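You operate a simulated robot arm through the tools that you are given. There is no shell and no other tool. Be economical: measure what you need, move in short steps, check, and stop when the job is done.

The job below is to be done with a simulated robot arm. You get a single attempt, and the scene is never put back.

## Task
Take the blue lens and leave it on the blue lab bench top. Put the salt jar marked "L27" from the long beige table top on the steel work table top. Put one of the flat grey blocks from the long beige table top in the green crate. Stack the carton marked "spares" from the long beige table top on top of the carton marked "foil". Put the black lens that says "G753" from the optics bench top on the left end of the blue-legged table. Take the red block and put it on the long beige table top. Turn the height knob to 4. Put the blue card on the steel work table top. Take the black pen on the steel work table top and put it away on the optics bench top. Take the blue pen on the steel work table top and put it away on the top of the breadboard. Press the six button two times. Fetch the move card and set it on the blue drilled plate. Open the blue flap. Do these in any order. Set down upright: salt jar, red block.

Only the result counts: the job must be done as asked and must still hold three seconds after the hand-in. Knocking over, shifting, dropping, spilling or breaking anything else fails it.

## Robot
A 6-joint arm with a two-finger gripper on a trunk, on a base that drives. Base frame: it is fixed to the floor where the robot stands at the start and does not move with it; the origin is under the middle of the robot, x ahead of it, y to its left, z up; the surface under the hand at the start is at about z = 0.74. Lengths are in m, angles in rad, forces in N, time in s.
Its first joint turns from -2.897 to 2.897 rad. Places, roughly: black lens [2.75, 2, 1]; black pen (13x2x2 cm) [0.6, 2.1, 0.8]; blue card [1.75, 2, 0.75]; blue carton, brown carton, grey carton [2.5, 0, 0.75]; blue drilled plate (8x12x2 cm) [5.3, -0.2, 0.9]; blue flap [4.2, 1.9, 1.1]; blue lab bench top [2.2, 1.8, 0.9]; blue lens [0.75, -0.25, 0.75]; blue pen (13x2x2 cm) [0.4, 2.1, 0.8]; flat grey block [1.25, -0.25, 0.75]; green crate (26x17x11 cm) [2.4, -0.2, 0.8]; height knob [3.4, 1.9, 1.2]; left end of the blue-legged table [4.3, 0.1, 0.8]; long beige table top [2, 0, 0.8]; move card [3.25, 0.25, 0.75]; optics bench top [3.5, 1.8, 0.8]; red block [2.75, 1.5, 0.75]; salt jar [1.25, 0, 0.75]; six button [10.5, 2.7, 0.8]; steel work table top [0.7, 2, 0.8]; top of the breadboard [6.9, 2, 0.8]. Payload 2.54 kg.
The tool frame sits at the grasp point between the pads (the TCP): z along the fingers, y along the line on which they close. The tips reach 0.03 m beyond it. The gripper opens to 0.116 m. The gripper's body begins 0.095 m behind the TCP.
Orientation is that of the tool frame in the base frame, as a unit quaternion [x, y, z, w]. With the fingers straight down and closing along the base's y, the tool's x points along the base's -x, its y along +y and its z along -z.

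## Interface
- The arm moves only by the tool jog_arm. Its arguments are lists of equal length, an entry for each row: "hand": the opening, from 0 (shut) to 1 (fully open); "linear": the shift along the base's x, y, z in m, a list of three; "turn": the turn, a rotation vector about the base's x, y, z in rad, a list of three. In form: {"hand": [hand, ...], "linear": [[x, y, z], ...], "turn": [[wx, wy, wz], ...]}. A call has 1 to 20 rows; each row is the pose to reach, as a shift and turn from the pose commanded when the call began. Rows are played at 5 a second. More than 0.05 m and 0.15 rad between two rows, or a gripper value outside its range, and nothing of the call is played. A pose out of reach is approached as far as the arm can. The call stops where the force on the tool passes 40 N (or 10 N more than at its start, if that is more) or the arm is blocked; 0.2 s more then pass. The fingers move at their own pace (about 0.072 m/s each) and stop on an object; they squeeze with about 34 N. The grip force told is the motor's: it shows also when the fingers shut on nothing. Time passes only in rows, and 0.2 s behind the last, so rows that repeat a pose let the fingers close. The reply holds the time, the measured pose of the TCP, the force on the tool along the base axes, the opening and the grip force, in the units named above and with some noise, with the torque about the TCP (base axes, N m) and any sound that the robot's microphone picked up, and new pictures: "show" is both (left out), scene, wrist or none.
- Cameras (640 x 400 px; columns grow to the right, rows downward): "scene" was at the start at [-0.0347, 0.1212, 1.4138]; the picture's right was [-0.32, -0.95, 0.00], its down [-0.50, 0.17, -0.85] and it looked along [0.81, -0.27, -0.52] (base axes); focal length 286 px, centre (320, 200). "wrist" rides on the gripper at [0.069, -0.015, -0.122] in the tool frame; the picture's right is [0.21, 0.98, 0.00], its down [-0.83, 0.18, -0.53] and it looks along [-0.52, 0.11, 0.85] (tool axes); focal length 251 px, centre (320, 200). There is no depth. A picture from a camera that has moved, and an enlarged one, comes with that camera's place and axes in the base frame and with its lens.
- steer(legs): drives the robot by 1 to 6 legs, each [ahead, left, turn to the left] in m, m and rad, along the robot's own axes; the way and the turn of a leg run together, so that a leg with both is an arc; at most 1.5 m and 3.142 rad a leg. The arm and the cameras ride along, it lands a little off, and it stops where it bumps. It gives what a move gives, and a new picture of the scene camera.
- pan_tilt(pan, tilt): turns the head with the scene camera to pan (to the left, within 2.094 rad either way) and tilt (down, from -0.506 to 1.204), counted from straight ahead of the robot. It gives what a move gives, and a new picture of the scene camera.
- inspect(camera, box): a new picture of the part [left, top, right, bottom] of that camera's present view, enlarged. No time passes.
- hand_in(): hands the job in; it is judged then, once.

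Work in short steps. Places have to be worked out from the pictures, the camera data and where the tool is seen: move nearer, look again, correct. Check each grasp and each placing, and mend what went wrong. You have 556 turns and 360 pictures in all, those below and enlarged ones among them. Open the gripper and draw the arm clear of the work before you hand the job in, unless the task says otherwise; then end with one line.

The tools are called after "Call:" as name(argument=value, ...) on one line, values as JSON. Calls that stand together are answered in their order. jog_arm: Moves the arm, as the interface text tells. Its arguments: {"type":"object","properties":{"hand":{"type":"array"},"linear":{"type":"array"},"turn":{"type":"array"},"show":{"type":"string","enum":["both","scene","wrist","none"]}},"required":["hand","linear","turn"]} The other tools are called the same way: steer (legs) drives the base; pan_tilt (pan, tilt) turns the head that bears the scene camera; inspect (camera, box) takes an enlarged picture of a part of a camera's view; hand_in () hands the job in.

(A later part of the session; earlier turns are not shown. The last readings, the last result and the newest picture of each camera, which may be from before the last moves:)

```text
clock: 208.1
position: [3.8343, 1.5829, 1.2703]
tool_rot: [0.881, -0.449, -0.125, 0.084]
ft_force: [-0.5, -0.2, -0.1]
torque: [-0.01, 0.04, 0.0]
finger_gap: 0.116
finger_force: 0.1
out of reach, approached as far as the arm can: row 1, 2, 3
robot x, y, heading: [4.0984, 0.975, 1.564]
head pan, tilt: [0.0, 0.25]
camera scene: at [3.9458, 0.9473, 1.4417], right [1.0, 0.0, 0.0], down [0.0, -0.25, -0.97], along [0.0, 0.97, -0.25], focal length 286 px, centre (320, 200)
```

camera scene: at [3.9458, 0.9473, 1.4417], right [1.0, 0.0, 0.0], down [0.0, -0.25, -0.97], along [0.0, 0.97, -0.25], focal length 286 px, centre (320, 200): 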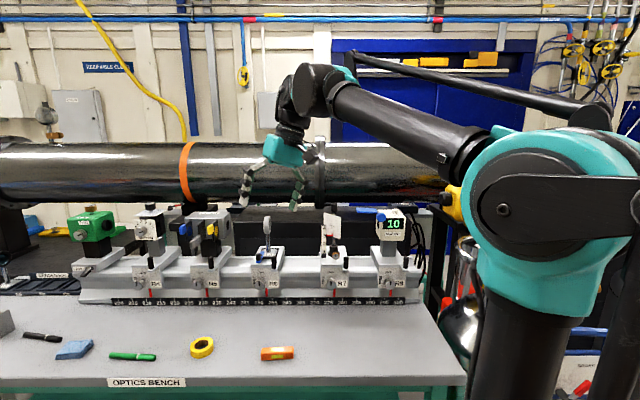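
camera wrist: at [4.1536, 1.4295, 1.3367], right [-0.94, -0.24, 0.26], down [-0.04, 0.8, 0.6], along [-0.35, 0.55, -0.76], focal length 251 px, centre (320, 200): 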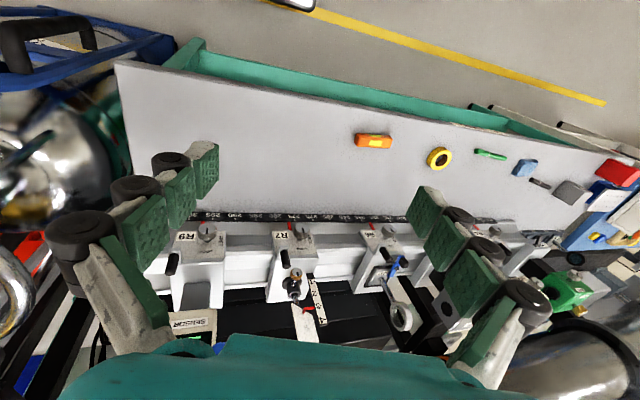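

Try a larger yaw in the + direction and then straighten again.

Call:
jog_arm(hand=[1, 1, 1, 1, 1, 1, 1], linear=[[0, 0, 0], [0, 0, 0], [0, 0, 0], [0, 0, 0], [0, 0, 0], [0, 0, 0], [0, 0, 0]], turn=[[0, 0, 0.14], [0, 0, 0.28], [0, 0, 0.42], [0, 0, 0.56], [0, 0, 0.7], [0, 0, 0.84], [0, 0, 0.98]], show="none")

Call:
jog_arm(hand=[1, 1, 1], linear=[[0, 0, 0], [0, 0, 0], [0, 0, 0]], turn=[[0.031, -0.098, 0], [0.062, -0.196, 0], [0.094, -0.29, 0]], show="none")

```text
clock: 209.7
position: [3.8281, 1.5806, 1.2722]
tool_rot: [0.987, 0.02, -0.081, 0.14]
ft_force: [-0.1, -0.8, 1.3]
torque: [-0.01, 0.01, 0.01]
finger_gap: 0.1158
finger_force: 0.1
out of reach, approached as far as the arm can: row 7
robot x, y, heading: [4.0963, 0.9733, 1.563]
head pan, tilt: [0.0, 0.25]
```

```text
clock: 210.5
position: [3.8293, 1.5816, 1.2711]
tool_rot: [0.987, 0.017, -0.08, 0.14]
ft_force: [0.1, 0.0, -0.8]
torque: [0.0, -0.01, 0.02]
finger_gap: 0.116
finger_force: 0.1
out of reach, approached as far as the arm can: row 1, 2, 3
robot x, y, heading: [4.0983, 0.9693, 1.563]
head pan, tilt: [0.0, 0.25]
```

Recompute the tilt (now (−0.15, −0.28)) and try the matching straightening turn.

Call:
jog_arm(hand=[1, 1, 1], linear=[[0, 0, 0], [0, 0, 0], [0, 0, 0]], turn=[[0.095, -0.05, 0], [0.19, -0.1, 0], [0.285, -0.155, 0]], show="none")

```text
clock: 211.3
position: [3.8283, 1.5804, 1.2714]
tool_rot: [0.99, 0.018, -0.123, 0.066]
ft_force: [0.7, -0.3, -0.3]
torque: [0.02, -0.02, 0.03]
finger_gap: 0.1158
finger_force: 0.1
out of reach, approached as far as the arm can: row 1, 2, 3
robot x, y, heading: [4.0927, 0.971, 1.564]
head pan, tilt: [0.0, 0.25]
```

Let me look closely at the wrist's configuration.

Call:
inspect(camera="scene", box=[220, 40, 380, 220])

```text
2.22 times, centred on (300, 130) of scene
camera zoom: at [3.9456, 0.9474, 1.4417], right [1.0, 0.0, 0.0], down [0.0, -0.25, -0.97], along [0.0, 0.97, -0.25], focal length 636 px, centre (364, 356)
```

zoom: 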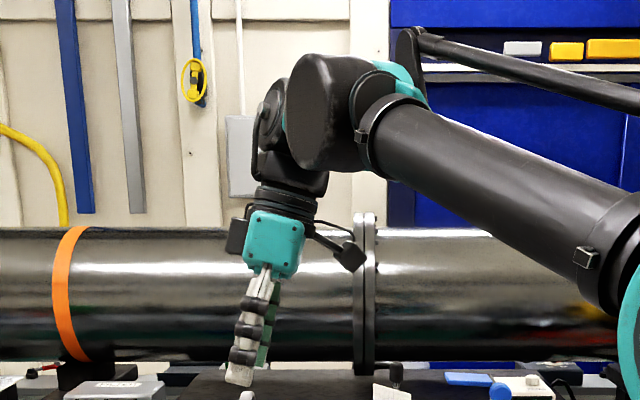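

The wrist seems to have flipped branch near a singularity during the roll. I'll unflip it in free space: back the base off, then swing the tool sideways to −x (wrist singular direction), rotate about x by π, and come down. First back up and tilt.

Call:
steer(legs=[[-0.12, 0, 0]])

Call:
jog_arm(hand=[0.5, 0.5, 0.5, 0.5, 0.5, 0.5, 0.5, 0.5], linear=[[0, -0.01, 0], [0, -0.02, 0], [0, -0.03, 0], [0, -0.04, 0.02], [0, -0.05, 0.03], [0, -0.06, 0.04], [0, -0.06, 0.05], [0, -0.06, 0.06]], turn=[[-0.02, 0.13, 0], [-0.03, 0.26, 0], [-0.05, 0.39, 0], [-0.06, 0.52, 0], [-0.07, 0.65, 0], [-0.08, 0.78, 0], [-0.09, 0.91, 0], [-0.1, 1.04, 0]], show="scene")

```text
clock: 212.5
position: [3.8294, 1.4589, 1.2717]
tool_rot: [0.99, 0.016, -0.124, 0.066]
ft_force: [-0.5, -0.8, 0.2]
torque: [0.0, 0.0, -0.02]
finger_gap: 0.116
finger_force: 0.1
robot x, y, heading: [4.0921, 0.8516, 1.565]
head pan, tilt: [0.0, 0.25]
camera scene: at [3.9451, 0.8258, 1.4417], right [1.0, -0.01, 0.0], down [0.0, -0.25, -0.97], along [0.01, 0.97, -0.25], focal length 286 px, centre (320, 200)
```

scene: 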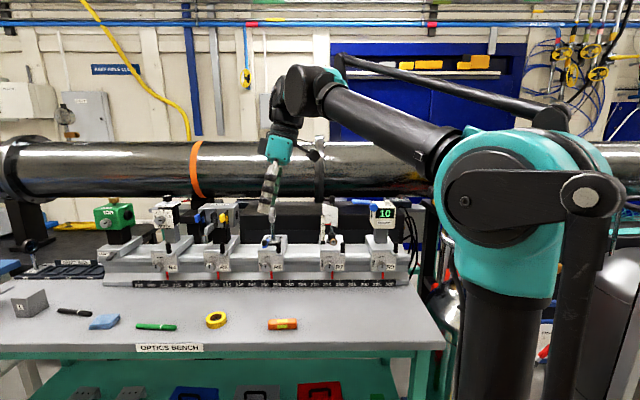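

```text
clock: 214.3
position: [3.8289, 1.4002, 1.3315]
tool_rot: [0.793, 0.041, -0.601, 0.096]
ft_force: [-0.4, -0.3, -0.5]
torque: [-0.02, 0.01, -0.01]
finger_gap: 0.0581
finger_force: 0.1
robot x, y, heading: [4.0954, 0.8539, 1.563]
head pan, tilt: [0.0, 0.25]
camera scene: at [3.9451, 0.8259, 1.4417], right [1.0, -0.01, 0.0], down [0.0, -0.25, -0.97], along [0.01, 0.97, -0.25], focal length 286 px, centre (320, 200)
```

scene: 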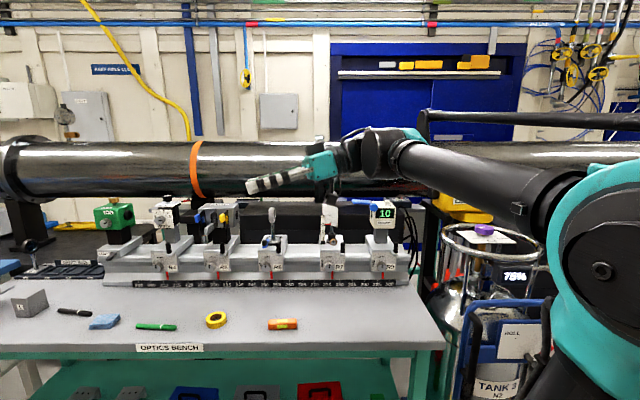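

Tool points to −x as wanted. Now rotate rigidly about x by +π in two calls.

Call:
jog_arm(hand=[0.5, 0.5, 0.5, 0.5, 0.5, 0.5, 0.5, 0.5, 0.5, 0.5, 0.5], linear=[[0, 0, 0], [0, 0, 0], [0, 0, 0], [0, 0, 0], [0, 0, 0], [0, 0, 0], [0, 0, 0], [0, 0, 0], [0, 0, 0], [0, 0, 0], [0, 0, 0]], turn=[[0.143, 0, 0], [0.286, 0, 0], [0.429, 0, 0], [0.571, 0, 0], [0.714, 0, 0], [0.857, 0, 0], [1.0, 0, 0], [1.143, 0, 0], [1.286, 0, 0], [1.429, 0, 0], [1.571, 0, 0]], show="none")

Call:
jog_arm(hand=[0.5, 0.5, 0.5, 0.5, 0.5, 0.5, 0.5, 0.5, 0.5, 0.5, 0.5], linear=[[0, 0, 0], [0, 0, 0], [0, 0, 0], [0, 0, 0], [0, 0, 0], [0, 0, 0], [0, 0, 0], [0, 0, 0], [0, 0, 0], [0, 0, 0], [0, 0, 0]], turn=[[0.143, 0, 0], [0.286, 0, 0], [0.429, 0, 0], [0.571, 0, 0], [0.714, 0, 0], [0.857, 0, 0], [1.0, 0, 0], [1.143, 0, 0], [1.286, 0, 0], [1.429, 0, 0], [1.571, 0, 0]], show="scene")

```text
clock: 216.7
position: [3.83, 1.4005, 1.3306]
tool_rot: [0.629, 0.454, -0.394, -0.493]
ft_force: [-0.1, -0.6, -0.6]
torque: [0.01, -0.02, 0.01]
finger_gap: 0.0579
finger_force: 0.0
robot x, y, heading: [4.0976, 0.8547, 1.567]
head pan, tilt: [0.0, 0.25]
```

```text
clock: 219.1
position: [3.8291, 1.4015, 1.3308]
tool_rot: [-0.095, -0.599, -0.042, 0.794]
ft_force: [0.6, 0.5, 0.8]
torque: [0.02, -0.01, 0.0]
finger_gap: 0.0578
finger_force: 0.0
robot x, y, heading: [4.1003, 0.8552, 1.565]
head pan, tilt: [0.0, 0.25]
camera scene: at [3.9451, 0.8258, 1.4417], right [1.0, -0.01, 0.0], down [0.0, -0.25, -0.97], along [0.01, 0.97, -0.25], focal length 286 px, centre (320, 200)
```

scene: 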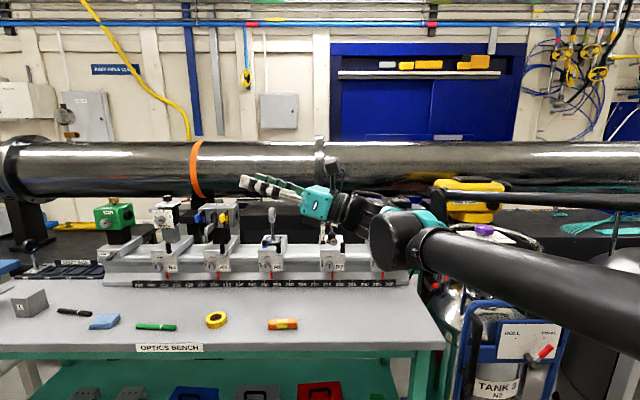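

Unhindered. Now swing the tool from −x down to vertical (1.84 rad about (−0.21, −0.98, 0)).

Call:
jog_arm(hand=[0.5, 0.5, 0.5, 0.5, 0.5, 0.5, 0.5, 0.5, 0.5, 0.5, 0.5, 0.5, 0.5], linear=[[0, 0, 0], [0, 0, 0], [0, 0, 0], [0, 0, 0], [0, 0, 0], [0, 0, 0], [0, 0, 0], [0, 0, 0], [0, 0, 0], [0, 0, 0], [0, 0, 0], [0, 0, 0], [0, 0, 0]], turn=[[-0.029, -0.138, 0], [-0.059, -0.277, 0], [-0.088, -0.415, 0], [-0.117, -0.553, 0], [-0.147, -0.692, 0], [-0.176, -0.83, 0], [-0.205, -0.968, 0], [-0.234, -1.106, 0], [-0.264, -1.245, 0], [-0.293, -1.383, 0], [-0.322, -1.521, 0], [-0.352, -1.66, 0], [-0.381, -1.798, 0]], show="both")

```text
clock: 221.9
position: [3.8304, 1.4, 1.3305]
tool_rot: [0.155, 0.978, -0.095, -0.103]
ft_force: [0.5, -0.6, 0.2]
torque: [0.04, 0.08, -0.01]
finger_gap: 0.0582
finger_force: 0.0
out of reach, approached as far as the arm can: row 11, 12, 13
robot x, y, heading: [4.0953, 0.8544, 1.566]
head pan, tilt: [0.0, 0.25]
camera scene: at [3.9456, 0.8257, 1.4418], right [1.0, -0.01, 0.0], down [0.0, -0.25, -0.97], along [0.01, 0.97, -0.25], focal length 286 px, centre (320, 200)
camera wrist: at [3.7903, 1.4267, 1.4643], right [0.08, 0.98, -0.18], down [0.94, -0.01, 0.33], along [0.32, -0.19, -0.93], focal length 251 px, centre (320, 200)
```

scene: 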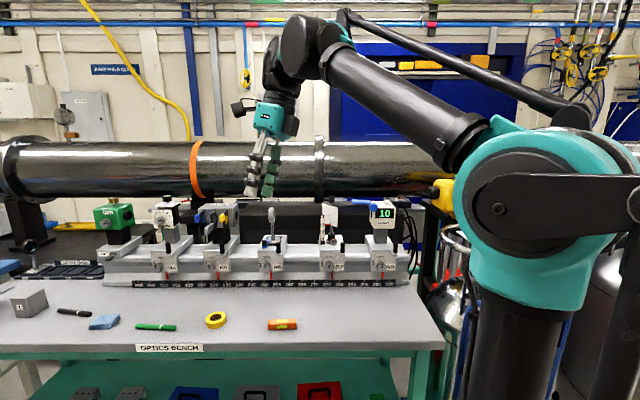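
wrist: 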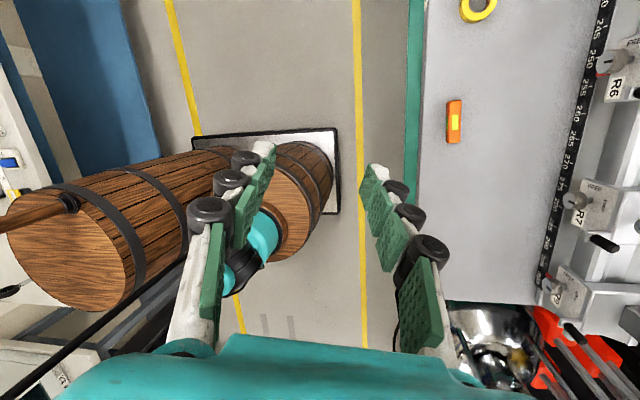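

Still a 0.28 rad tilt limit. Test if it depends on reach: extend outward while straightening.

Call:
jog_arm(hand=[0.5, 0.5, 0.5, 0.5, 0.5, 0.5], linear=[[0.03, 0.03, -0.01], [0.06, 0.06, -0.02], [0.09, 0.09, -0.03], [0.12, 0.12, -0.03], [0.15, 0.15, -0.03], [0.16, 0.18, -0.03]], turn=[[0.03, -0.04, 0], [0.05, -0.08, 0], [0.08, -0.12, 0], [0.1, -0.16, 0], [0.13, -0.2, 0], [0.155, -0.235, 0]], show="scene")

```text
clock: 223.3
position: [3.9895, 1.5809, 1.3003]
tool_rot: [0.155, 0.978, -0.042, -0.133]
ft_force: [-0.5, -0.6, 0.2]
torque: [0.05, -0.04, -0.02]
finger_gap: 0.058
finger_force: 0.1
out of reach, approached as far as the arm can: row 1, 2, 3, 4, 5, 6
robot x, y, heading: [4.0995, 0.8516, 1.567]
head pan, tilt: [0.0, 0.25]
camera scene: at [3.9449, 0.8255, 1.4417], right [1.0, -0.01, 0.0], down [0.0, -0.25, -0.97], along [0.01, 0.97, -0.25], focal length 286 px, centre (320, 200)
```

scene: 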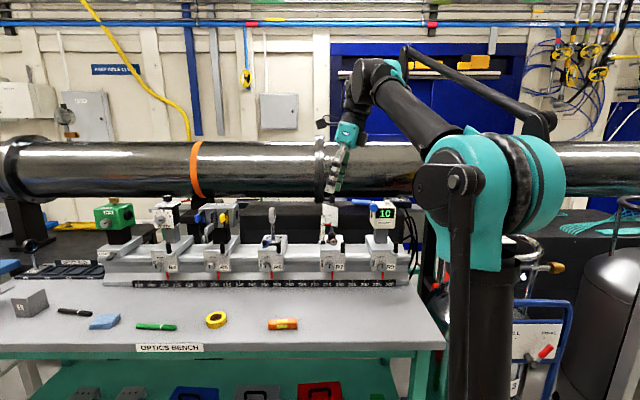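

Analysis: the sideways tilt joint is in a flipped branch; I need to pass the tool exactly through the wrist-1 axis (L ≈ (−0.989, −0.148, 0)), keeping the wrist centre fixed. Swing from near-down through −x to upward.

Call:
jog_arm(hand=[0.5, 0.5, 0.5, 0.5, 0.5, 0.5, 0.5, 0.5, 0.5, 0.5, 0.5, 0.5, 0.5], linear=[[-0.031, -0.005, 0.011], [-0.06, -0.009, 0.027], [-0.086, -0.013, 0.046], [-0.11, -0.016, 0.069], [-0.13, -0.02, 0.095], [-0.147, -0.022, 0.123], [-0.16, -0.024, 0.154], [-0.168, -0.025, 0.186], [-0.172, -0.026, 0.218], [-0.172, -0.026, 0.252], [-0.167, -0.025, 0.284], [-0.157, -0.024, 0.316], [-0.143, -0.021, 0.346]], turn=[[-0.02, 0.136, 0], [-0.041, 0.273, 0], [-0.061, 0.409, 0], [-0.082, 0.546, 0], [-0.102, 0.682, 0], [-0.123, 0.819, 0], [-0.143, 0.955, 0], [-0.163, 1.092, 0], [-0.184, 1.228, 0], [-0.204, 1.365, 0], [-0.225, 1.501, 0], [-0.245, 1.638, 0], [-0.265, 1.774, 0]], show="scene")

```text
clock: 226.1
position: [3.846, 1.5597, 1.6483]
tool_rot: [-0.078, -0.501, 0.259, 0.822]
ft_force: [0.0, -0.5, 0.2]
torque: [0.04, -0.03, 0.03]
finger_gap: 0.0581
finger_force: 0.1
robot x, y, heading: [4.0924, 0.8547, 1.563]
head pan, tilt: [0.0, 0.25]
camera scene: at [3.9451, 0.8259, 1.4417], right [1.0, -0.01, 0.0], down [0.0, -0.25, -0.97], along [0.01, 0.97, -0.25], focal length 286 px, centre (320, 200)
```

scene: 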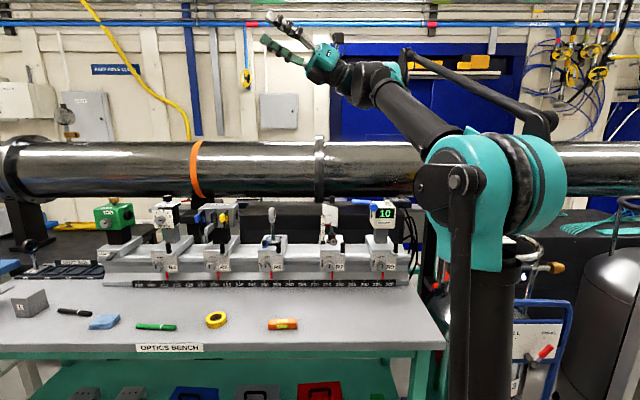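

The arm links stayed put – the wrist crossed as intended. Now rotate about that axis by +π (wrist centre fixed), in two calls.

Call:
jog_arm(hand=[0.5, 0.5, 0.5, 0.5, 0.5, 0.5, 0.5, 0.5, 0.5, 0.5, 0.5], linear=[[0.0024, -0.0162, -0.0012], [0.0048, -0.0321, -0.0047], [0.0071, -0.0473, -0.0104], [0.0092, -0.0615, -0.0183], [0.0111, -0.0745, -0.0281], [0.0129, -0.086, -0.0397], [0.0143, -0.0957, -0.0529], [0.0155, -0.1035, -0.0673], [0.0163, -0.1092, -0.0827], [0.0169, -0.1126, -0.0988], [0.017, -0.1137, -0.115]], turn=[[0.141, 0.021, 0], [0.283, 0.042, 0], [0.424, 0.063, 0], [0.565, 0.085, 0], [0.706, 0.106, 0], [0.848, 0.127, 0], [0.989, 0.148, 0], [1.13, 0.169, 0], [1.272, 0.19, 0], [1.413, 0.211, 0], [1.554, 0.233, 0]], show="none")

Call:
jog_arm(hand=[0.5, 0.5, 0.5, 0.5, 0.5, 0.5, 0.5, 0.5, 0.5, 0.5, 0.5], linear=[[-0.0002, 0.0012, -0.0164], [-0.0007, 0.0046, -0.0324], [-0.0015, 0.0103, -0.0478], [-0.0027, 0.018, -0.0622], [-0.0042, 0.0278, -0.0753], [-0.0059, 0.0393, -0.0869], [-0.0078, 0.0523, -0.0968], [-0.01, 0.0665, -0.1046], [-0.0122, 0.0818, -0.1104], [-0.0146, 0.0976, -0.1139], [-0.017, 0.1137, -0.115]], turn=[[0.141, 0.021, 0], [0.283, 0.042, 0], [0.424, 0.063, 0], [0.565, 0.085, 0], [0.706, 0.106, 0], [0.848, 0.127, 0], [0.989, 0.148, 0], [1.13, 0.169, 0], [1.272, 0.19, 0], [1.413, 0.211, 0], [1.554, 0.233, 0]], show="scene")

```text
clock: 228.5
position: [3.8325, 1.4403, 1.5305]
tool_rot: [0.544, -0.453, -0.164, 0.687]
ft_force: [0.3, 0.6, -0.4]
torque: [0.07, 0.0, 0.01]
finger_gap: 0.0578
finger_force: 0.1
out of reach, approached as far as the arm can: row 8, 9, 10, 11
robot x, y, heading: [4.095, 0.8514, 1.562]
head pan, tilt: [0.0, 0.25]
```

```text
clock: 231.1
position: [3.6613, 1.382, 1.4086]
tool_rot: [0.799, -0.413, -0.437, 0.02]
ft_force: [-0.5, 0.4, 0.6]
torque: [0.01, -0.07, -0.04]
finger_gap: 0.0579
finger_force: 0.1
out of reach, approached as far as the arm can: row 3, 4, 5, 6, 7, 8, 9, 10, 11
robot x, y, heading: [4.0964, 0.8514, 1.56]
head pan, tilt: [0.0, 0.25]
stopped in row 11: the arm was blocked; the commanded pose is now the measured one
camera scene: at [3.945, 0.8257, 1.4417], right [1.0, -0.01, 0.0], down [0.0, -0.25, -0.97], along [0.01, 0.97, -0.25], focal length 286 px, centre (320, 200)
```

scene: 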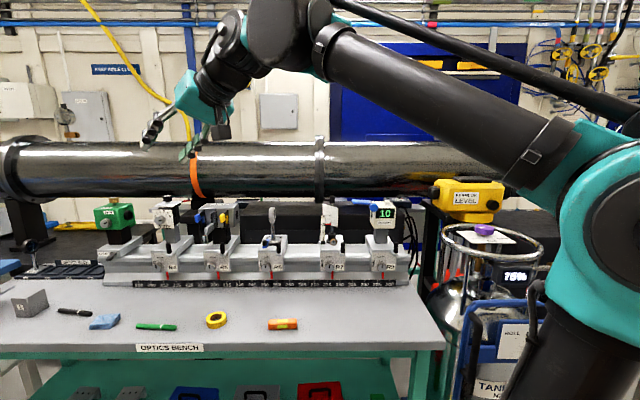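

Partly limited, but the tool is now at (−0.72, 0.33, −0.62). Check whether it can be straightened to vertical now.

Call:
jog_arm(hand=[0.5, 0.5, 0.5, 0.5, 0.5, 0.5, 0.5], linear=[[0.02, 0.01, 0], [0.04, 0.02, 0], [0.06, 0.03, 0], [0.08, 0.04, 0], [0.1, 0.05, 0], [0.12, 0.06, 0], [0.14, 0.07, 0]], turn=[[-0.054, -0.117, 0], [-0.108, -0.235, 0], [-0.162, -0.352, 0], [-0.216, -0.47, 0], [-0.27, -0.587, 0], [-0.324, -0.705, 0], [-0.378, -0.822, 0]], show="scene")

```text
clock: 232.7
position: [3.7704, 1.4339, 1.4108]
tool_rot: [0.854, -0.502, -0.068, 0.123]
ft_force: [-1.0, -0.1, 0.2]
torque: [-0.04, -0.05, 0.0]
finger_gap: 0.0579
finger_force: 0.2
out of reach, approached as far as the arm can: row 2, 3, 4, 5, 6, 7
robot x, y, heading: [4.0927, 0.8522, 1.564]
head pan, tilt: [0.0, 0.25]
camera scene: at [3.9449, 0.826, 1.4417], right [1.0, -0.01, 0.0], down [0.0, -0.25, -0.97], along [0.01, 0.97, -0.25], focal length 286 px, centre (320, 200)
```

scene: 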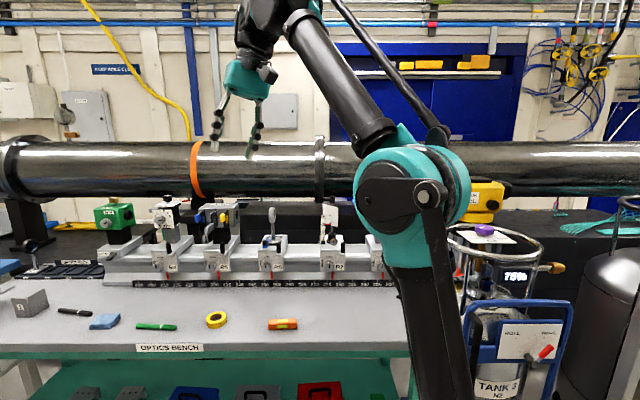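

Still limited. I'll return to the earlier reference pose and repeat the swing with the path passing clearly on the back side of the wrist axis, where the alternative wrist swing is blocked by a joint limit.

Call:
jog_arm(hand=[0.5, 0.5, 0.5, 0.5, 0.5, 0.5], linear=[[0.04, 0.02, -0.02], [0.08, 0.05, -0.04], [0.12, 0.08, -0.06], [0.16, 0.1, -0.08], [0.2, 0.12, -0.1], [0.22, 0.146, -0.11]], turn=[[0.02, -0.04, 0], [0.04, -0.08, 0], [0.06, -0.12, 0], [0.08, -0.16, 0], [0.11, -0.2, 0], [0.142, -0.24, 0]], show="scene")

```text
refused: row 2 steps farther than a row can; nothing moved
```

Call:
jog_arm(hand=[0.5, 0.5, 0.5, 0.5, 0.5, 0.5, 0.5], linear=[[0.035, 0.02, -0.015], [0.07, 0.04, -0.03], [0.105, 0.06, -0.045], [0.14, 0.08, -0.06], [0.175, 0.1, -0.08], [0.205, 0.125, -0.095], [0.22, 0.146, -0.11]], turn=[[0.02, -0.04, 0], [0.04, -0.08, 0], [0.06, -0.12, 0], [0.08, -0.16, 0], [0.1, -0.2, 0], [0.12, -0.22, 0], [0.142, -0.24, 0]], show="scene")

```text
clock: 234.3
position: [3.8107, 1.5105, 1.2969]
tool_rot: [0.819, -0.557, -0.056, 0.129]
ft_force: [0.2, -1.1, 0.0]
torque: [0.16, 0.01, -0.05]
finger_gap: 0.0578
finger_force: 0.1
out of reach, approached as far as the arm can: row 1, 2, 3, 4, 5, 6, 7
robot x, y, heading: [4.094, 0.8494, 1.564]
head pan, tilt: [0.0, 0.25]
camera scene: at [3.9452, 0.825, 1.4417], right [1.0, -0.01, 0.0], down [0.0, -0.25, -0.97], along [0.01, 0.97, -0.25], focal length 286 px, centre (320, 200)
```

scene: 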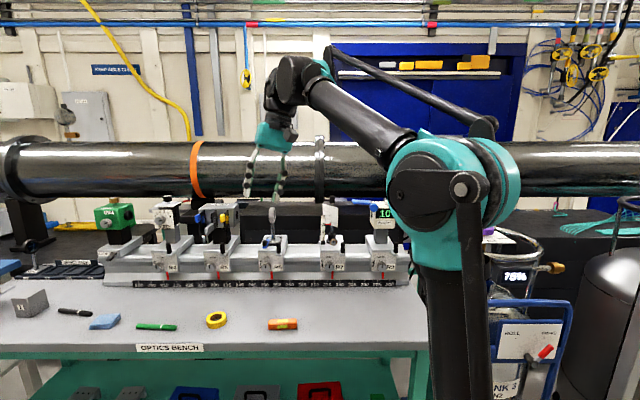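

Test pure translation and pure yaw separately to identify the limit.

Call:
jog_arm(hand=[0.5, 0.5], linear=[[0.04, 0, 0], [0.08, 0, 0]], turn=[[0, 0, 0], [0, 0, 0]], show="none")

Call:
jog_arm(hand=[0.5, 0.5, 0.5], linear=[[0, 0, 0], [0, 0, 0], [0, 0, 0]], turn=[[0, 0, -0.14], [0, 0, -0.28], [0, 0, -0.42]], show="none")

Call:
jog_arm(hand=[0.5, 0.5, 0.5], linear=[[0, 0, 0], [0, 0, 0], [0, 0, 0]], turn=[[0.05, -0.08, 0], [0.1, -0.16, 0], [0.15, -0.24, 0]], show="none")

```text
clock: 234.9
position: [3.841, 1.4897, 1.2978]
tool_rot: [0.809, -0.571, -0.054, 0.13]
ft_force: [-0.7, -0.4, -0.2]
torque: [0.01, 0.0, -0.01]
finger_gap: 0.0579
finger_force: 0.1
out of reach, approached as far as the arm can: row 1, 2
robot x, y, heading: [4.0942, 0.8519, 1.567]
head pan, tilt: [0.0, 0.25]
```

```text
clock: 235.7
position: [3.8454, 1.4886, 1.298]
tool_rot: [-0.683, 0.715, 0.083, -0.12]
ft_force: [0.1, -0.4, 1.0]
torque: [-0.03, -0.02, -0.02]
finger_gap: 0.0582
finger_force: 0.0
robot x, y, heading: [4.0957, 0.8522, 1.57]
head pan, tilt: [0.0, 0.25]
```

```text
clock: 236.5
position: [3.8445, 1.4885, 1.298]
tool_rot: [-0.684, 0.715, 0.084, -0.122]
ft_force: [0.3, -0.7, 0.0]
torque: [0.0, 0.0, 0.02]
finger_gap: 0.0579
finger_force: 0.1
out of reach, approached as far as the arm can: row 1, 2, 3
robot x, y, heading: [4.094, 0.8531, 1.565]
head pan, tilt: [0.0, 0.25]
```

New insight: blocked x‑motion and a 0.245 rad (= π − 2.897) limit mean joint 1 is at its end — the shoulder flipped over backward. To unflip, the wrist must pass over the arm's upright axis to the back and swing round. First pitch the tool forward to keep it clear of the head mast.

Call:
jog_arm(hand=[0.3, 0.3, 0.3, 0.3, 0.3, 0.3, 0.3, 0.3, 0.3, 0.3], linear=[[-0.0078, 0.0311, 0.0023], [-0.0154, 0.0617, 0.009], [-0.0227, 0.091, 0.02], [-0.0296, 0.1185, 0.0351], [-0.0359, 0.1437, 0.0541], [-0.0415, 0.1661, 0.0765], [-0.0463, 0.1853, 0.1019], [-0.0501, 0.2008, 0.1298], [-0.053, 0.2124, 0.1597], [-0.0549, 0.2198, 0.1909]], turn=[[0.136, 0.034, 0], [0.272, 0.068, 0], [0.407, 0.102, 0], [0.543, 0.136, 0], [0.679, 0.169, 0], [0.815, 0.203, 0], [0.951, 0.237, 0], [1.086, 0.271, 0], [1.222, 0.305, 0], [1.358, 0.339, 0]], show="scene")

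Call:
pan_tilt(pan=-0.7, tilt=0.6)

```text
clock: 238.7
position: [3.7724, 1.6984, 1.4923]
tool_rot: [-0.566, 0.497, 0.627, 0.198]
ft_force: [-0.8, 0.0, -0.3]
torque: [-0.02, -0.04, 0.03]
finger_gap: 0.0351
finger_force: 0.0
out of reach, approached as far as the arm can: row 1, 2, 3, 4, 5, 6, 7, 8, 9, 10
robot x, y, heading: [4.0923, 0.8514, 1.566]
head pan, tilt: [0.0, 0.25]
camera scene: at [3.9451, 0.8259, 1.4417], right [1.0, -0.01, 0.0], down [0.0, -0.25, -0.97], along [0.01, 0.97, -0.25], focal length 286 px, centre (320, 200)
```

scene: 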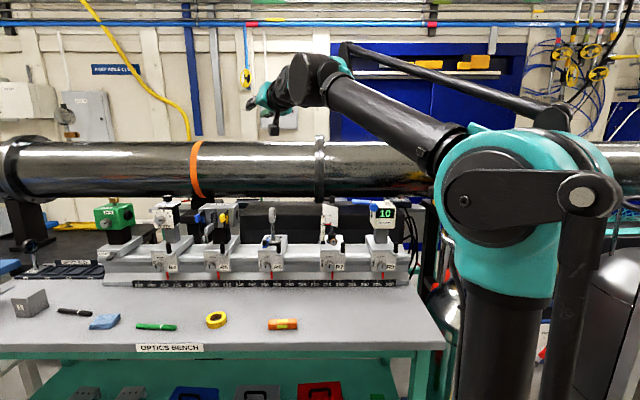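

```text
clock: 239.8
position: [3.7733, 1.6987, 1.4905]
tool_rot: [-0.567, 0.498, 0.626, 0.198]
ft_force: [0.0, -0.6, 0.3]
torque: [0.01, 0.02, -0.03]
finger_gap: 0.0345
finger_force: 0.0
robot x, y, heading: [4.0941, 0.8519, 1.563]
head pan, tilt: [-0.7, 0.6]
camera scene: at [4.0017, 0.7998, 1.4095], right [0.76, -0.65, 0.0], down [-0.37, -0.43, -0.83], along [0.54, 0.63, -0.56], focal length 286 px, centre (320, 200)
```

scene: 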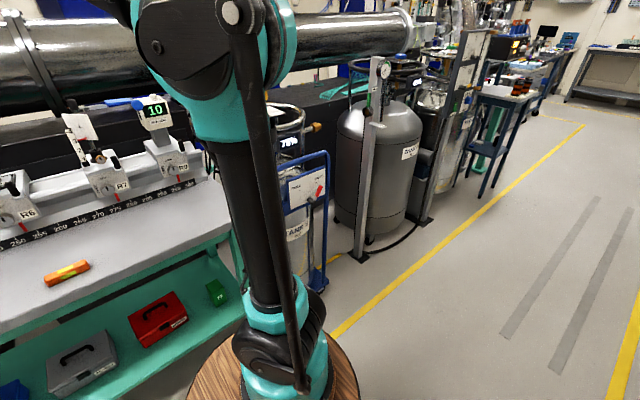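

The numbers suggest the wrist may now be at 88° from its axis, i.e. possibly back in the good branch. Test: swing the tool from here straight down with the wrist centre fixed.

Call:
jog_arm(hand=[0.3, 0.3, 0.3, 0.3, 0.3, 0.3, 0.3, 0.3, 0.3, 0.3], linear=[[0.0038, -0.0062, -0.0338], [0.01, -0.0165, -0.0661], [0.0185, -0.0305, -0.0963], [0.0292, -0.0482, -0.1239], [0.0419, -0.0692, -0.1484], [0.0561, -0.0927, -0.1689], [0.0718, -0.1187, -0.1854], [0.0885, -0.1463, -0.1973], [0.1059, -0.1752, -0.2045], [0.1237, -0.2045, -0.2068]], turn=[[-0.123, -0.075, 0], [-0.246, -0.149, 0], [-0.369, -0.223, 0], [-0.492, -0.298, 0], [-0.615, -0.372, 0], [-0.738, -0.446, 0], [-0.861, -0.521, 0], [-0.983, -0.595, 0], [-1.106, -0.669, 0], [-1.229, -0.743, 0]], show="none")

```text
clock: 242.0
position: [3.8954, 1.4917, 1.2857]
tool_rot: [0.743, -0.654, -0.062, 0.126]
ft_force: [-0.8, 0.5, 0.8]
torque: [-0.01, 0.05, 0.01]
finger_gap: 0.0347
finger_force: 0.1
out of reach, approached as far as the arm can: row 1, 2, 3, 4, 5, 6, 7, 8, 9, 10
robot x, y, heading: [4.0984, 0.8509, 1.56]
head pan, tilt: [-0.7, 0.6]
```

Better model: a forearm‑roll wrist; the roll joint is at its end (flipped), so I must bring the tool up (rolling the forearm back to neutral) and then pitch forward‑down exactly in the arm's plane. First swing up via −x with the wrist centre fixed.

Call:
jog_arm(hand=[0.3, 0.3, 0.3, 0.3, 0.3, 0.3, 0.3, 0.3, 0.3, 0.3, 0.3, 0.3, 0.3, 0.3, 0.3, 0.3, 0.3, 0.3, 0.3, 0.3], linear=[[-0.0298, -0.0122, 0.0119], [-0.0577, -0.0236, 0.0282], [-0.0832, -0.0341, 0.0486], [-0.1056, -0.0433, 0.0727], [-0.1248, -0.0511, 0.1001], [-0.14, -0.0574, 0.1302], [-0.1512, -0.062, 0.1622], [-0.1581, -0.0648, 0.1957], [-0.1604, -0.0657, 0.2299], [-0.1583, -0.0648, 0.2641], [-0.1516, -0.0621, 0.2977], [-0.1406, -0.0576, 0.3299], [-0.1254, -0.0514, 0.36], [-0.1065, -0.0436, 0.3874], [-0.0841, -0.0345, 0.4117], [-0.0587, -0.0241, 0.4323], [-0.0309, -0.0127, 0.4488], [-0.0012, -0.0005, 0.4608], [0.0298, 0.0122, 0.4681], [0.0616, 0.0252, 0.4706]], turn=[[-0.054, 0.132, 0], [-0.108, 0.265, 0], [-0.163, 0.397, 0], [-0.217, 0.529, 0], [-0.271, 0.661, 0], [-0.325, 0.794, 0], [-0.379, 0.926, 0], [-0.434, 1.058, 0], [-0.488, 1.19, 0], [-0.542, 1.323, 0], [-0.596, 1.455, 0], [-0.65, 1.587, 0], [-0.705, 1.72, 0], [-0.759, 1.852, 0], [-0.813, 1.984, 0], [-0.867, 2.116, 0], [-0.921, 2.249, 0], [-0.976, 2.381, 0], [-1.03, 2.513, 0], [-1.084, 2.646, 0]], show="none")

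Call:
pan_tilt(pan=0, tilt=0.1)

```text
clock: 246.2
position: [3.9576, 1.5171, 1.7567]
tool_rot: [-0.001, 0.0, -0.443, 0.896]
ft_force: [0.0, 0.8, -0.2]
torque: [0.0, 0.01, 0.01]
finger_gap: 0.0349
finger_force: 0.0
robot x, y, heading: [4.0943, 0.8576, 1.567]
head pan, tilt: [-0.7, 0.6]
```

```text
clock: 247.2
position: [3.9553, 1.5173, 1.7557]
tool_rot: [0.001, -0.001, -0.445, 0.895]
ft_force: [-0.1, 0.4, 0.7]
torque: [-0.01, 0.0, 0.01]
finger_gap: 0.0348
finger_force: 0.1
robot x, y, heading: [4.0938, 0.8543, 1.564]
head pan, tilt: [0.0, 0.099]
camera scene: at [3.9451, 0.8245, 1.4556], right [1.0, -0.01, 0.0], down [0.0, -0.1, -0.99], along [0.01, 0.99, -0.1], focal length 286 px, centre (320, 200)
```

scene: 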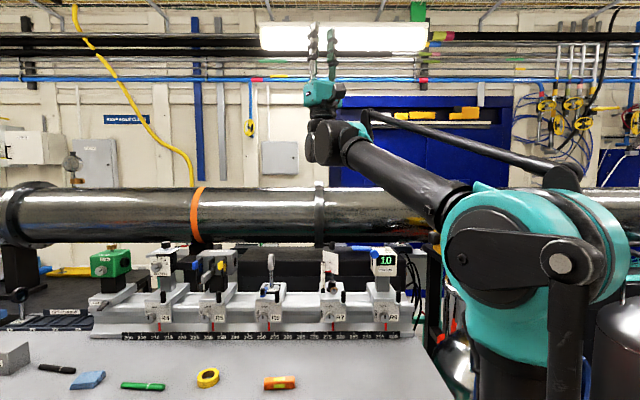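

Tool is vertical up with no complaint — the model is right. Now pitch forward through the forearm direction to down, exactly in the arm plane.

Call:
jog_arm(hand=[0.3, 0.3, 0.3, 0.3, 0.3, 0.3, 0.3, 0.3, 0.3, 0.3, 0.3, 0.3, 0.3, 0.3, 0.3, 0.3, 0.3, 0.3, 0.3, 0.3], linear=[[-0.0135, 0.033, -0.0027], [-0.0268, 0.0654, -0.0107], [-0.0395, 0.0963, -0.0237], [-0.0512, 0.125, -0.0416], [-0.0619, 0.151, -0.064], [-0.0711, 0.1734, -0.0902], [-0.0788, 0.1922, -0.1199], [-0.0846, 0.2066, -0.1522], [-0.0886, 0.2164, -0.1864], [-0.0907, 0.2214, -0.2218], [-0.0907, 0.2214, -0.2577], [-0.0887, 0.2165, -0.2931], [-0.0847, 0.2067, -0.3274], [-0.0788, 0.1924, -0.3597], [-0.0712, 0.1738, -0.3893], [-0.062, 0.1513, -0.4156], [-0.0514, 0.1254, -0.438], [-0.0396, 0.0967, -0.456], [-0.027, 0.0659, -0.4692], [-0.0137, 0.0335, -0.4772]], turn=[[-0.138, -0.057, 0], [-0.277, -0.113, 0], [-0.415, -0.17, 0], [-0.553, -0.227, 0], [-0.691, -0.283, 0], [-0.83, -0.34, 0], [-0.968, -0.397, 0], [-1.106, -0.453, 0], [-1.245, -0.51, 0], [-1.383, -0.567, 0], [-1.521, -0.623, 0], [-1.659, -0.68, 0], [-1.798, -0.737, 0], [-1.936, -0.793, 0], [-2.074, -0.85, 0], [-2.213, -0.907, 0], [-2.351, -0.963, 0], [-2.489, -1.02, 0], [-2.627, -1.077, 0], [-2.766, -1.133, 0]], show="scene")

```text
clock: 251.4
position: [3.9439, 1.5522, 1.2797]
tool_rot: [0.658, 0.749, 0.033, -0.066]
ft_force: [-0.6, 0.0, 0.3]
torque: [0.01, 0.0, 0.0]
finger_gap: 0.0349
finger_force: 0.0
robot x, y, heading: [4.093, 0.8506, 1.56]
head pan, tilt: [0.0, 0.099]
camera scene: at [3.945, 0.8246, 1.4556], right [1.0, -0.01, 0.0], down [0.0, -0.1, -0.99], along [0.01, 0.99, -0.1], focal length 286 px, centre (320, 200)
```

scene: 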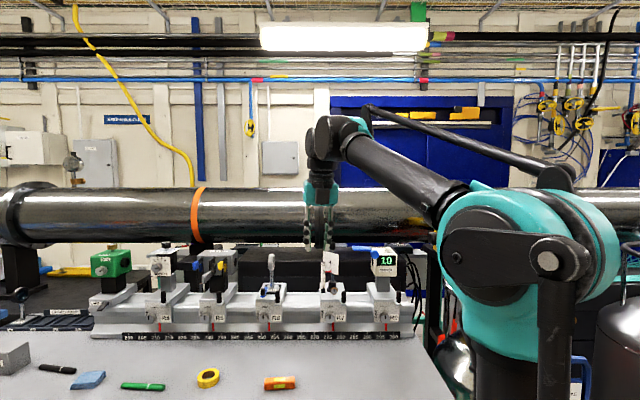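

Success — the wrist is unflipped. Straighten the small tilt, then yaw −π back to the home hand orientation.

Call:
jog_arm(hand=[0.5, 0.5], linear=[[0, 0, 0], [0, 0, 0]], turn=[[-0.068, -0.028, 0], [-0.137, -0.056, 0]], show="none")

Call:
jog_arm(hand=[1, 1, 1, 1, 1, 1, 1, 1, 1, 1, 1, 1], linear=[[0, 0, 0], [0, 0, 0], [0, 0, 0], [0, 0, 0], [0, 0, 0], [0, 0, 0], [0, 0, 0], [0, 0, 0], [0, 0, 0], [0, 0, 0], [0, 0, 0], [0, 0, 0]], turn=[[0, 0, -0.14], [0, 0, -0.28], [0, 0, -0.42], [0, 0, -0.56], [0, 0, -0.7], [0, 0, -0.84], [0, 0, -0.98], [0, 0, -1.12], [0, 0, -1.26], [0, 0, -1.4], [0, 0, -1.54], [0, 0, -1.6]], show="none")

Call:
jog_arm(hand=[1, 1, 1, 1, 1, 1, 1, 1, 1, 1, 1, 1], linear=[[0, 0, 0], [0, 0, 0], [0, 0, 0], [0, 0, 0], [0, 0, 0], [0, 0, 0], [0, 0, 0], [0, 0, 0], [0, 0, 0], [0, 0, 0], [0, 0, 0], [0, 0, 0]], turn=[[0, 0, -0.14], [0, 0, -0.28], [0, 0, -0.42], [0, 0, -0.56], [0, 0, -0.7], [0, 0, -0.84], [0, 0, -0.98], [0, 0, -1.12], [0, 0, -1.26], [0, 0, -1.4], [0, 0, -1.54], [0, 0, -1.665]], show="none")

```text
clock: 252.1
position: [3.9428, 1.553, 1.2802]
tool_rot: [0.66, 0.751, 0.0, -0.001]
ft_force: [0.5, -0.5, -0.4]
torque: [0.04, 0.0, 0.03]
finger_gap: 0.058
finger_force: 0.1
robot x, y, heading: [4.0934, 0.8514, 1.561]
head pan, tilt: [0.0, 0.099]
```

```text
clock: 254.7
position: [3.9428, 1.5526, 1.2803]
tool_rot: [0.999, 0.048, 0.003, -0.001]
ft_force: [-0.7, 0.5, 0.8]
torque: [0.01, -0.03, 0.0]
finger_gap: 0.116
finger_force: 0.0
robot x, y, heading: [4.0916, 0.8525, 1.57]
head pan, tilt: [0.0, 0.099]
```

```text
clock: 257.2
position: [3.9426, 1.5523, 1.2791]
tool_rot: [0.708, -0.707, 0.003, 0.001]
ft_force: [0.3, -0.5, 0.2]
torque: [0.02, -0.02, -0.01]
finger_gap: 0.1159
finger_force: 0.1
robot x, y, heading: [4.0977, 0.8515, 1.563]
head pan, tilt: [0.0, 0.099]
```

Hand is back to home orientation. Now go to the HEIGHT knob at R4 (x≈3.37): drive left.

Call:
steer(legs=[[0.08, 0.65, 0]])

Call:
pan_tilt(pan=0, tilt=0.3)

Call:
inspect(camera="scene", box=[290, 140, 390, 240])

```text
clock: 260.9
position: [3.2828, 1.6324, 1.2795]
tool_rot: [0.711, -0.703, 0.002, 0.001]
ft_force: [0.5, -0.2, -0.1]
torque: [0.02, -0.01, 0.01]
finger_gap: 0.1161
finger_force: 0.0
robot x, y, heading: [3.4365, 0.9362, 1.572]
head pan, tilt: [0.0, 0.099]
camera scene: at [3.2889, 0.9048, 1.4556], right [1.0, 0.0, 0.0], down [0.0, -0.1, -1.0], along [0.0, 1.0, -0.1], focal length 286 px, centre (320, 200)
```

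scene: 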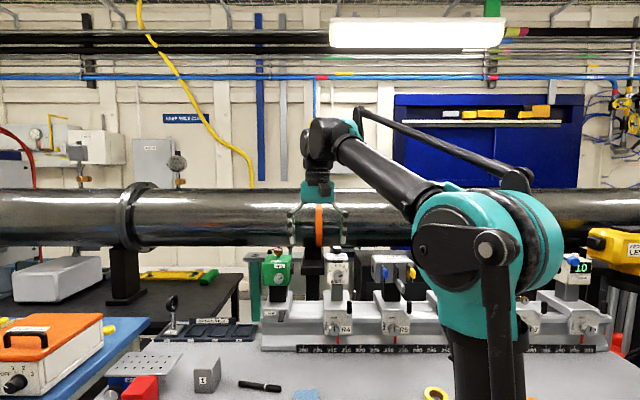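

```text
clock: 261.6
position: [3.2824, 1.633, 1.2786]
tool_rot: [0.71, -0.704, 0.002, 0.0]
ft_force: [0.3, 0.6, -0.4]
torque: [0.02, 0.0, 0.03]
finger_gap: 0.116
finger_force: 0.0
robot x, y, heading: [3.4403, 0.9308, 1.565]
head pan, tilt: [0.0, 0.3]
camera scene: at [3.289, 0.9061, 1.437], right [1.0, 0.0, 0.0], down [0.0, -0.3, -0.96], along [0.0, 0.96, -0.3], focal length 286 px, centre (320, 200)
```

scene: 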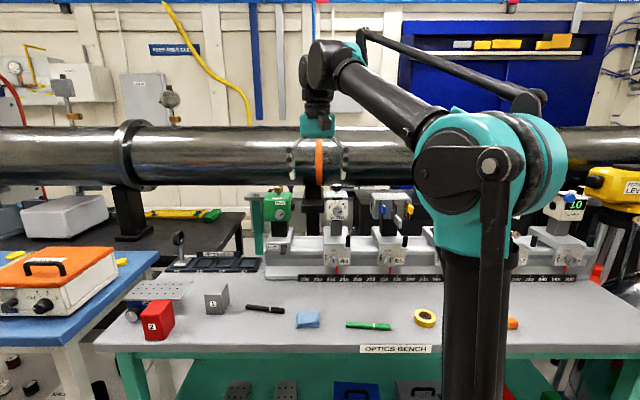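

```text
4.00 times, centred on (340, 190) of scene
camera zoom: at [3.289, 0.9061, 1.437], right [1.0, 0.0, 0.0], down [0.0, -0.3, -0.96], along [0.0, 0.96, -0.3], focal length 1145 px, centre (240, 240)
```

zoom: 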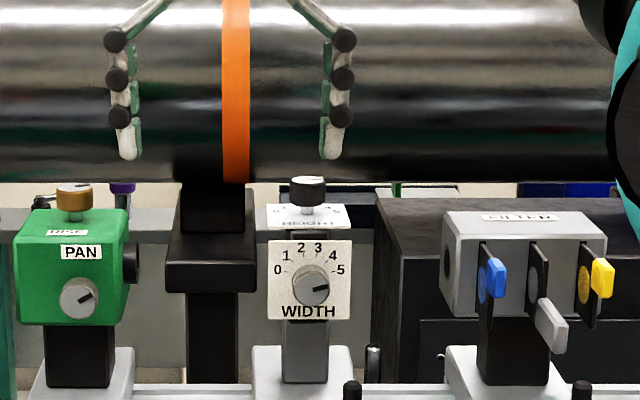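

Move the hand to just above/before the HEIGHT knob to read its dial with the wrist camera.

Call:
jog_arm(hand=[0.6, 0.6, 0.6, 0.6, 0.6], linear=[[0.015, 0.035, 0.01], [0.03, 0.07, 0.02], [0.045, 0.105, 0.03], [0.06, 0.14, 0.04], [0.068, 0.167, 0.04]], turn=[[0, 0, 0], [0, 0, 0], [0, 0, 0], [0, 0, 0], [0, 0, 0]], show="wrist")

Call:
inspect(camera="wrist", box=[250, 140, 390, 240])

```text
clock: 262.8
position: [3.3509, 1.7922, 1.3127]
tool_rot: [0.711, -0.703, 0.001, 0.001]
ft_force: [-0.6, 0.6, -1.0]
torque: [-0.1, -0.04, -0.01]
finger_gap: 0.0696
finger_force: 0.1
out of reach, approached as far as the arm can: row 5
robot x, y, heading: [3.4337, 0.9337, 1.573]
head pan, tilt: [0.0, 0.3]
camera wrist: at [3.3673, 1.7245, 1.4357], right [-0.97, -0.23, 0.0], down [-0.19, 0.83, 0.53], along [-0.12, 0.52, -0.85], focal length 251 px, centre (320, 200)
```

wrist: 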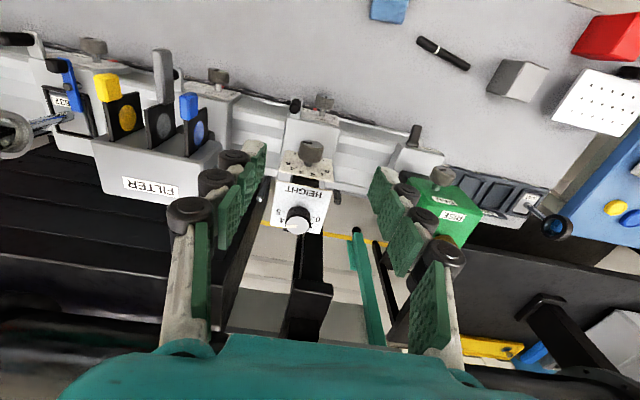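

```text
4.00 times, centred on (320, 190) of wrist
camera zoom: at [3.3673, 1.7245, 1.4357], right [-0.97, -0.23, 0.0], down [-0.19, 0.83, 0.53], along [-0.12, 0.52, -0.85], focal length 1006 px, centre (320, 240)
```

zoom: 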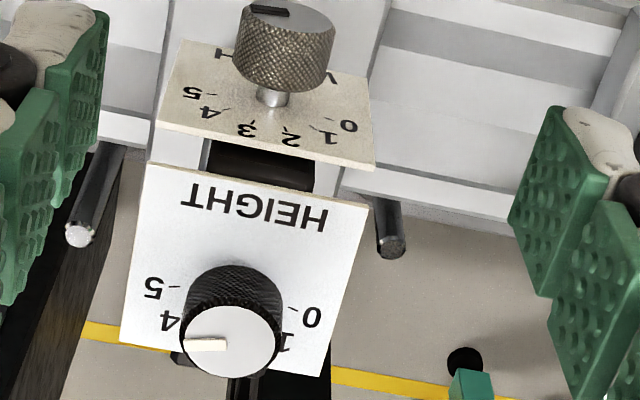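

Knob axis ≈ (3.350, 1.918), top z≈1.18; labels run 0 (left) … 5 (right) over the far side, "4" at ≈51° from +x toward +y, pointer now near 5. Move the base 0.14 m closer and view from directly above.

Call:
steer(legs=[[0.13, 0, 0]])

Call:
jog_arm(hand=[0.6, 0.6], linear=[[0, 0.02, -0.01], [0, 0.03, -0.02]], turn=[[0, 0, 0], [0, 0, 0]], show="wrist")

Call:
inspect(camera="wrist", box=[270, 60, 370, 140])

```text
clock: 264.1
position: [3.3507, 1.9224, 1.3136]
tool_rot: [0.712, -0.703, 0.002, 0.0]
ft_force: [0.5, 0.1, -0.1]
torque: [-0.02, -0.02, 0.02]
finger_gap: 0.0696
finger_force: 0.0
robot x, y, heading: [3.4378, 1.065, 1.573]
head pan, tilt: [0.0, 0.3]
camera scene: at [3.2889, 1.0365, 1.437], right [1.0, 0.0, 0.0], down [0.0, -0.3, -0.96], along [0.0, 0.96, -0.3], focal length 286 px, centre (320, 200)
```

scene: 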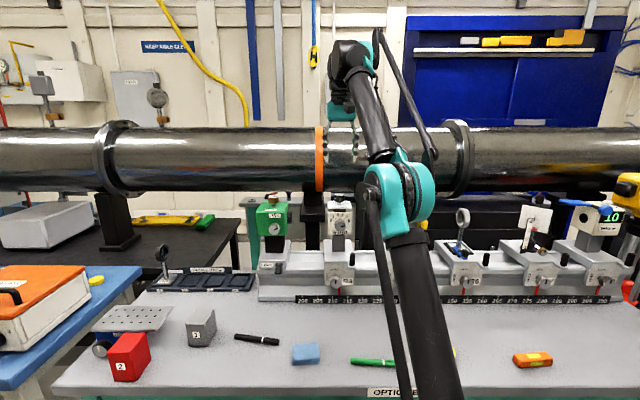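

```text
clock: 264.7
position: [3.3519, 1.9511, 1.2904]
tool_rot: [0.712, -0.702, 0.001, 0.0]
ft_force: [0.1, -1.0, 0.9]
torque: [0.04, 0.02, 0.0]
finger_gap: 0.0696
finger_force: 0.0
out of reach, approached as far as the arm can: row 2
robot x, y, heading: [3.4368, 1.0667, 1.571]
head pan, tilt: [0.0, 0.3]
camera wrist: at [3.368, 1.8823, 1.4132], right [-0.97, -0.23, 0.0], down [-0.19, 0.82, 0.53], along [-0.12, 0.52, -0.85], focal length 251 px, centre (320, 200)
```

wrist: 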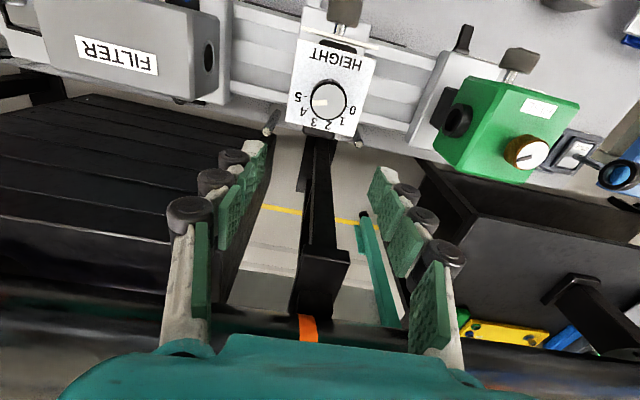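

```text
5.00 times, centred on (320, 100) of wrist
camera zoom: at [3.368, 1.8823, 1.4132], right [-0.97, -0.23, 0.0], down [-0.19, 0.82, 0.53], along [-0.12, 0.52, -0.85], focal length 1257 px, centre (320, 700)
```

zoom: 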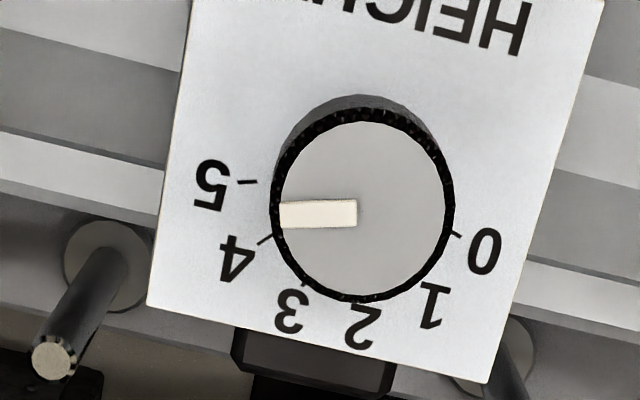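

Clear view: pointer at 5, ticks ~30° apart; 4 requires ≈ +0.49 rad (ccw from above). Axis (3.350, 1.9255). Move over it and lower so the tips straddle the knob just above the plate.

Call:
jog_arm(hand=[0.6, 0.6, 0.6, 0.6], linear=[[-0.002, -0.0255, -0.02], [-0.002, -0.0255, -0.06], [-0.002, -0.0255, -0.085], [-0.002, -0.0255, -0.1]], turn=[[0, 0, 0], [0, 0, 0], [0, 0, 0], [0, 0, 0]], show="wrist")

Call:
inspect(camera="scene", box=[300, 160, 380, 220])

```text
clock: 265.7
position: [3.349, 1.9251, 1.1903]
tool_rot: [0.712, -0.703, 0.002, 0.0]
ft_force: [-0.4, 0.7, -0.4]
torque: [0.06, 0.0, 0.03]
finger_gap: 0.0695
finger_force: 0.0
robot x, y, heading: [3.4365, 1.0668, 1.569]
head pan, tilt: [0.0, 0.3]
camera wrist: at [3.3653, 1.8567, 1.3135], right [-0.97, -0.23, 0.0], down [-0.19, 0.83, 0.53], along [-0.12, 0.52, -0.85], focal length 251 px, centre (320, 200)
```

wrist: 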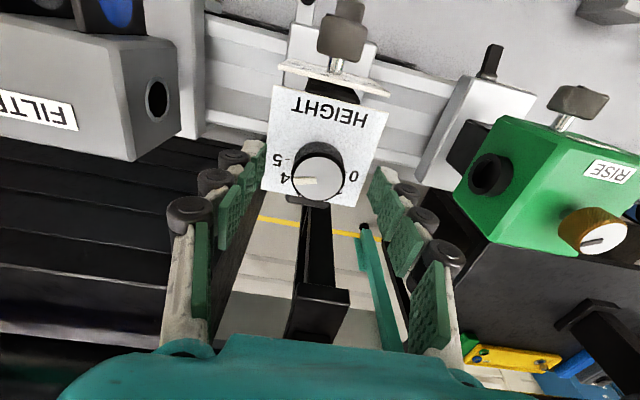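

```text
6.67 times, centred on (340, 190) of scene
camera zoom: at [3.2889, 1.0364, 1.437], right [1.0, 0.0, 0.0], down [0.0, -0.3, -0.96], along [0.0, 0.96, -0.3], focal length 1908 px, centre (187, 267)
```

zoom: 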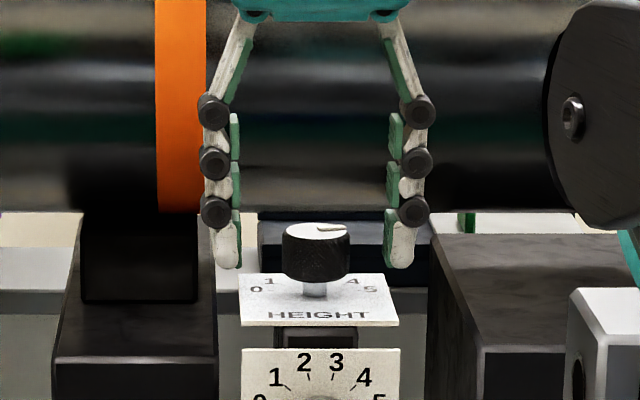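

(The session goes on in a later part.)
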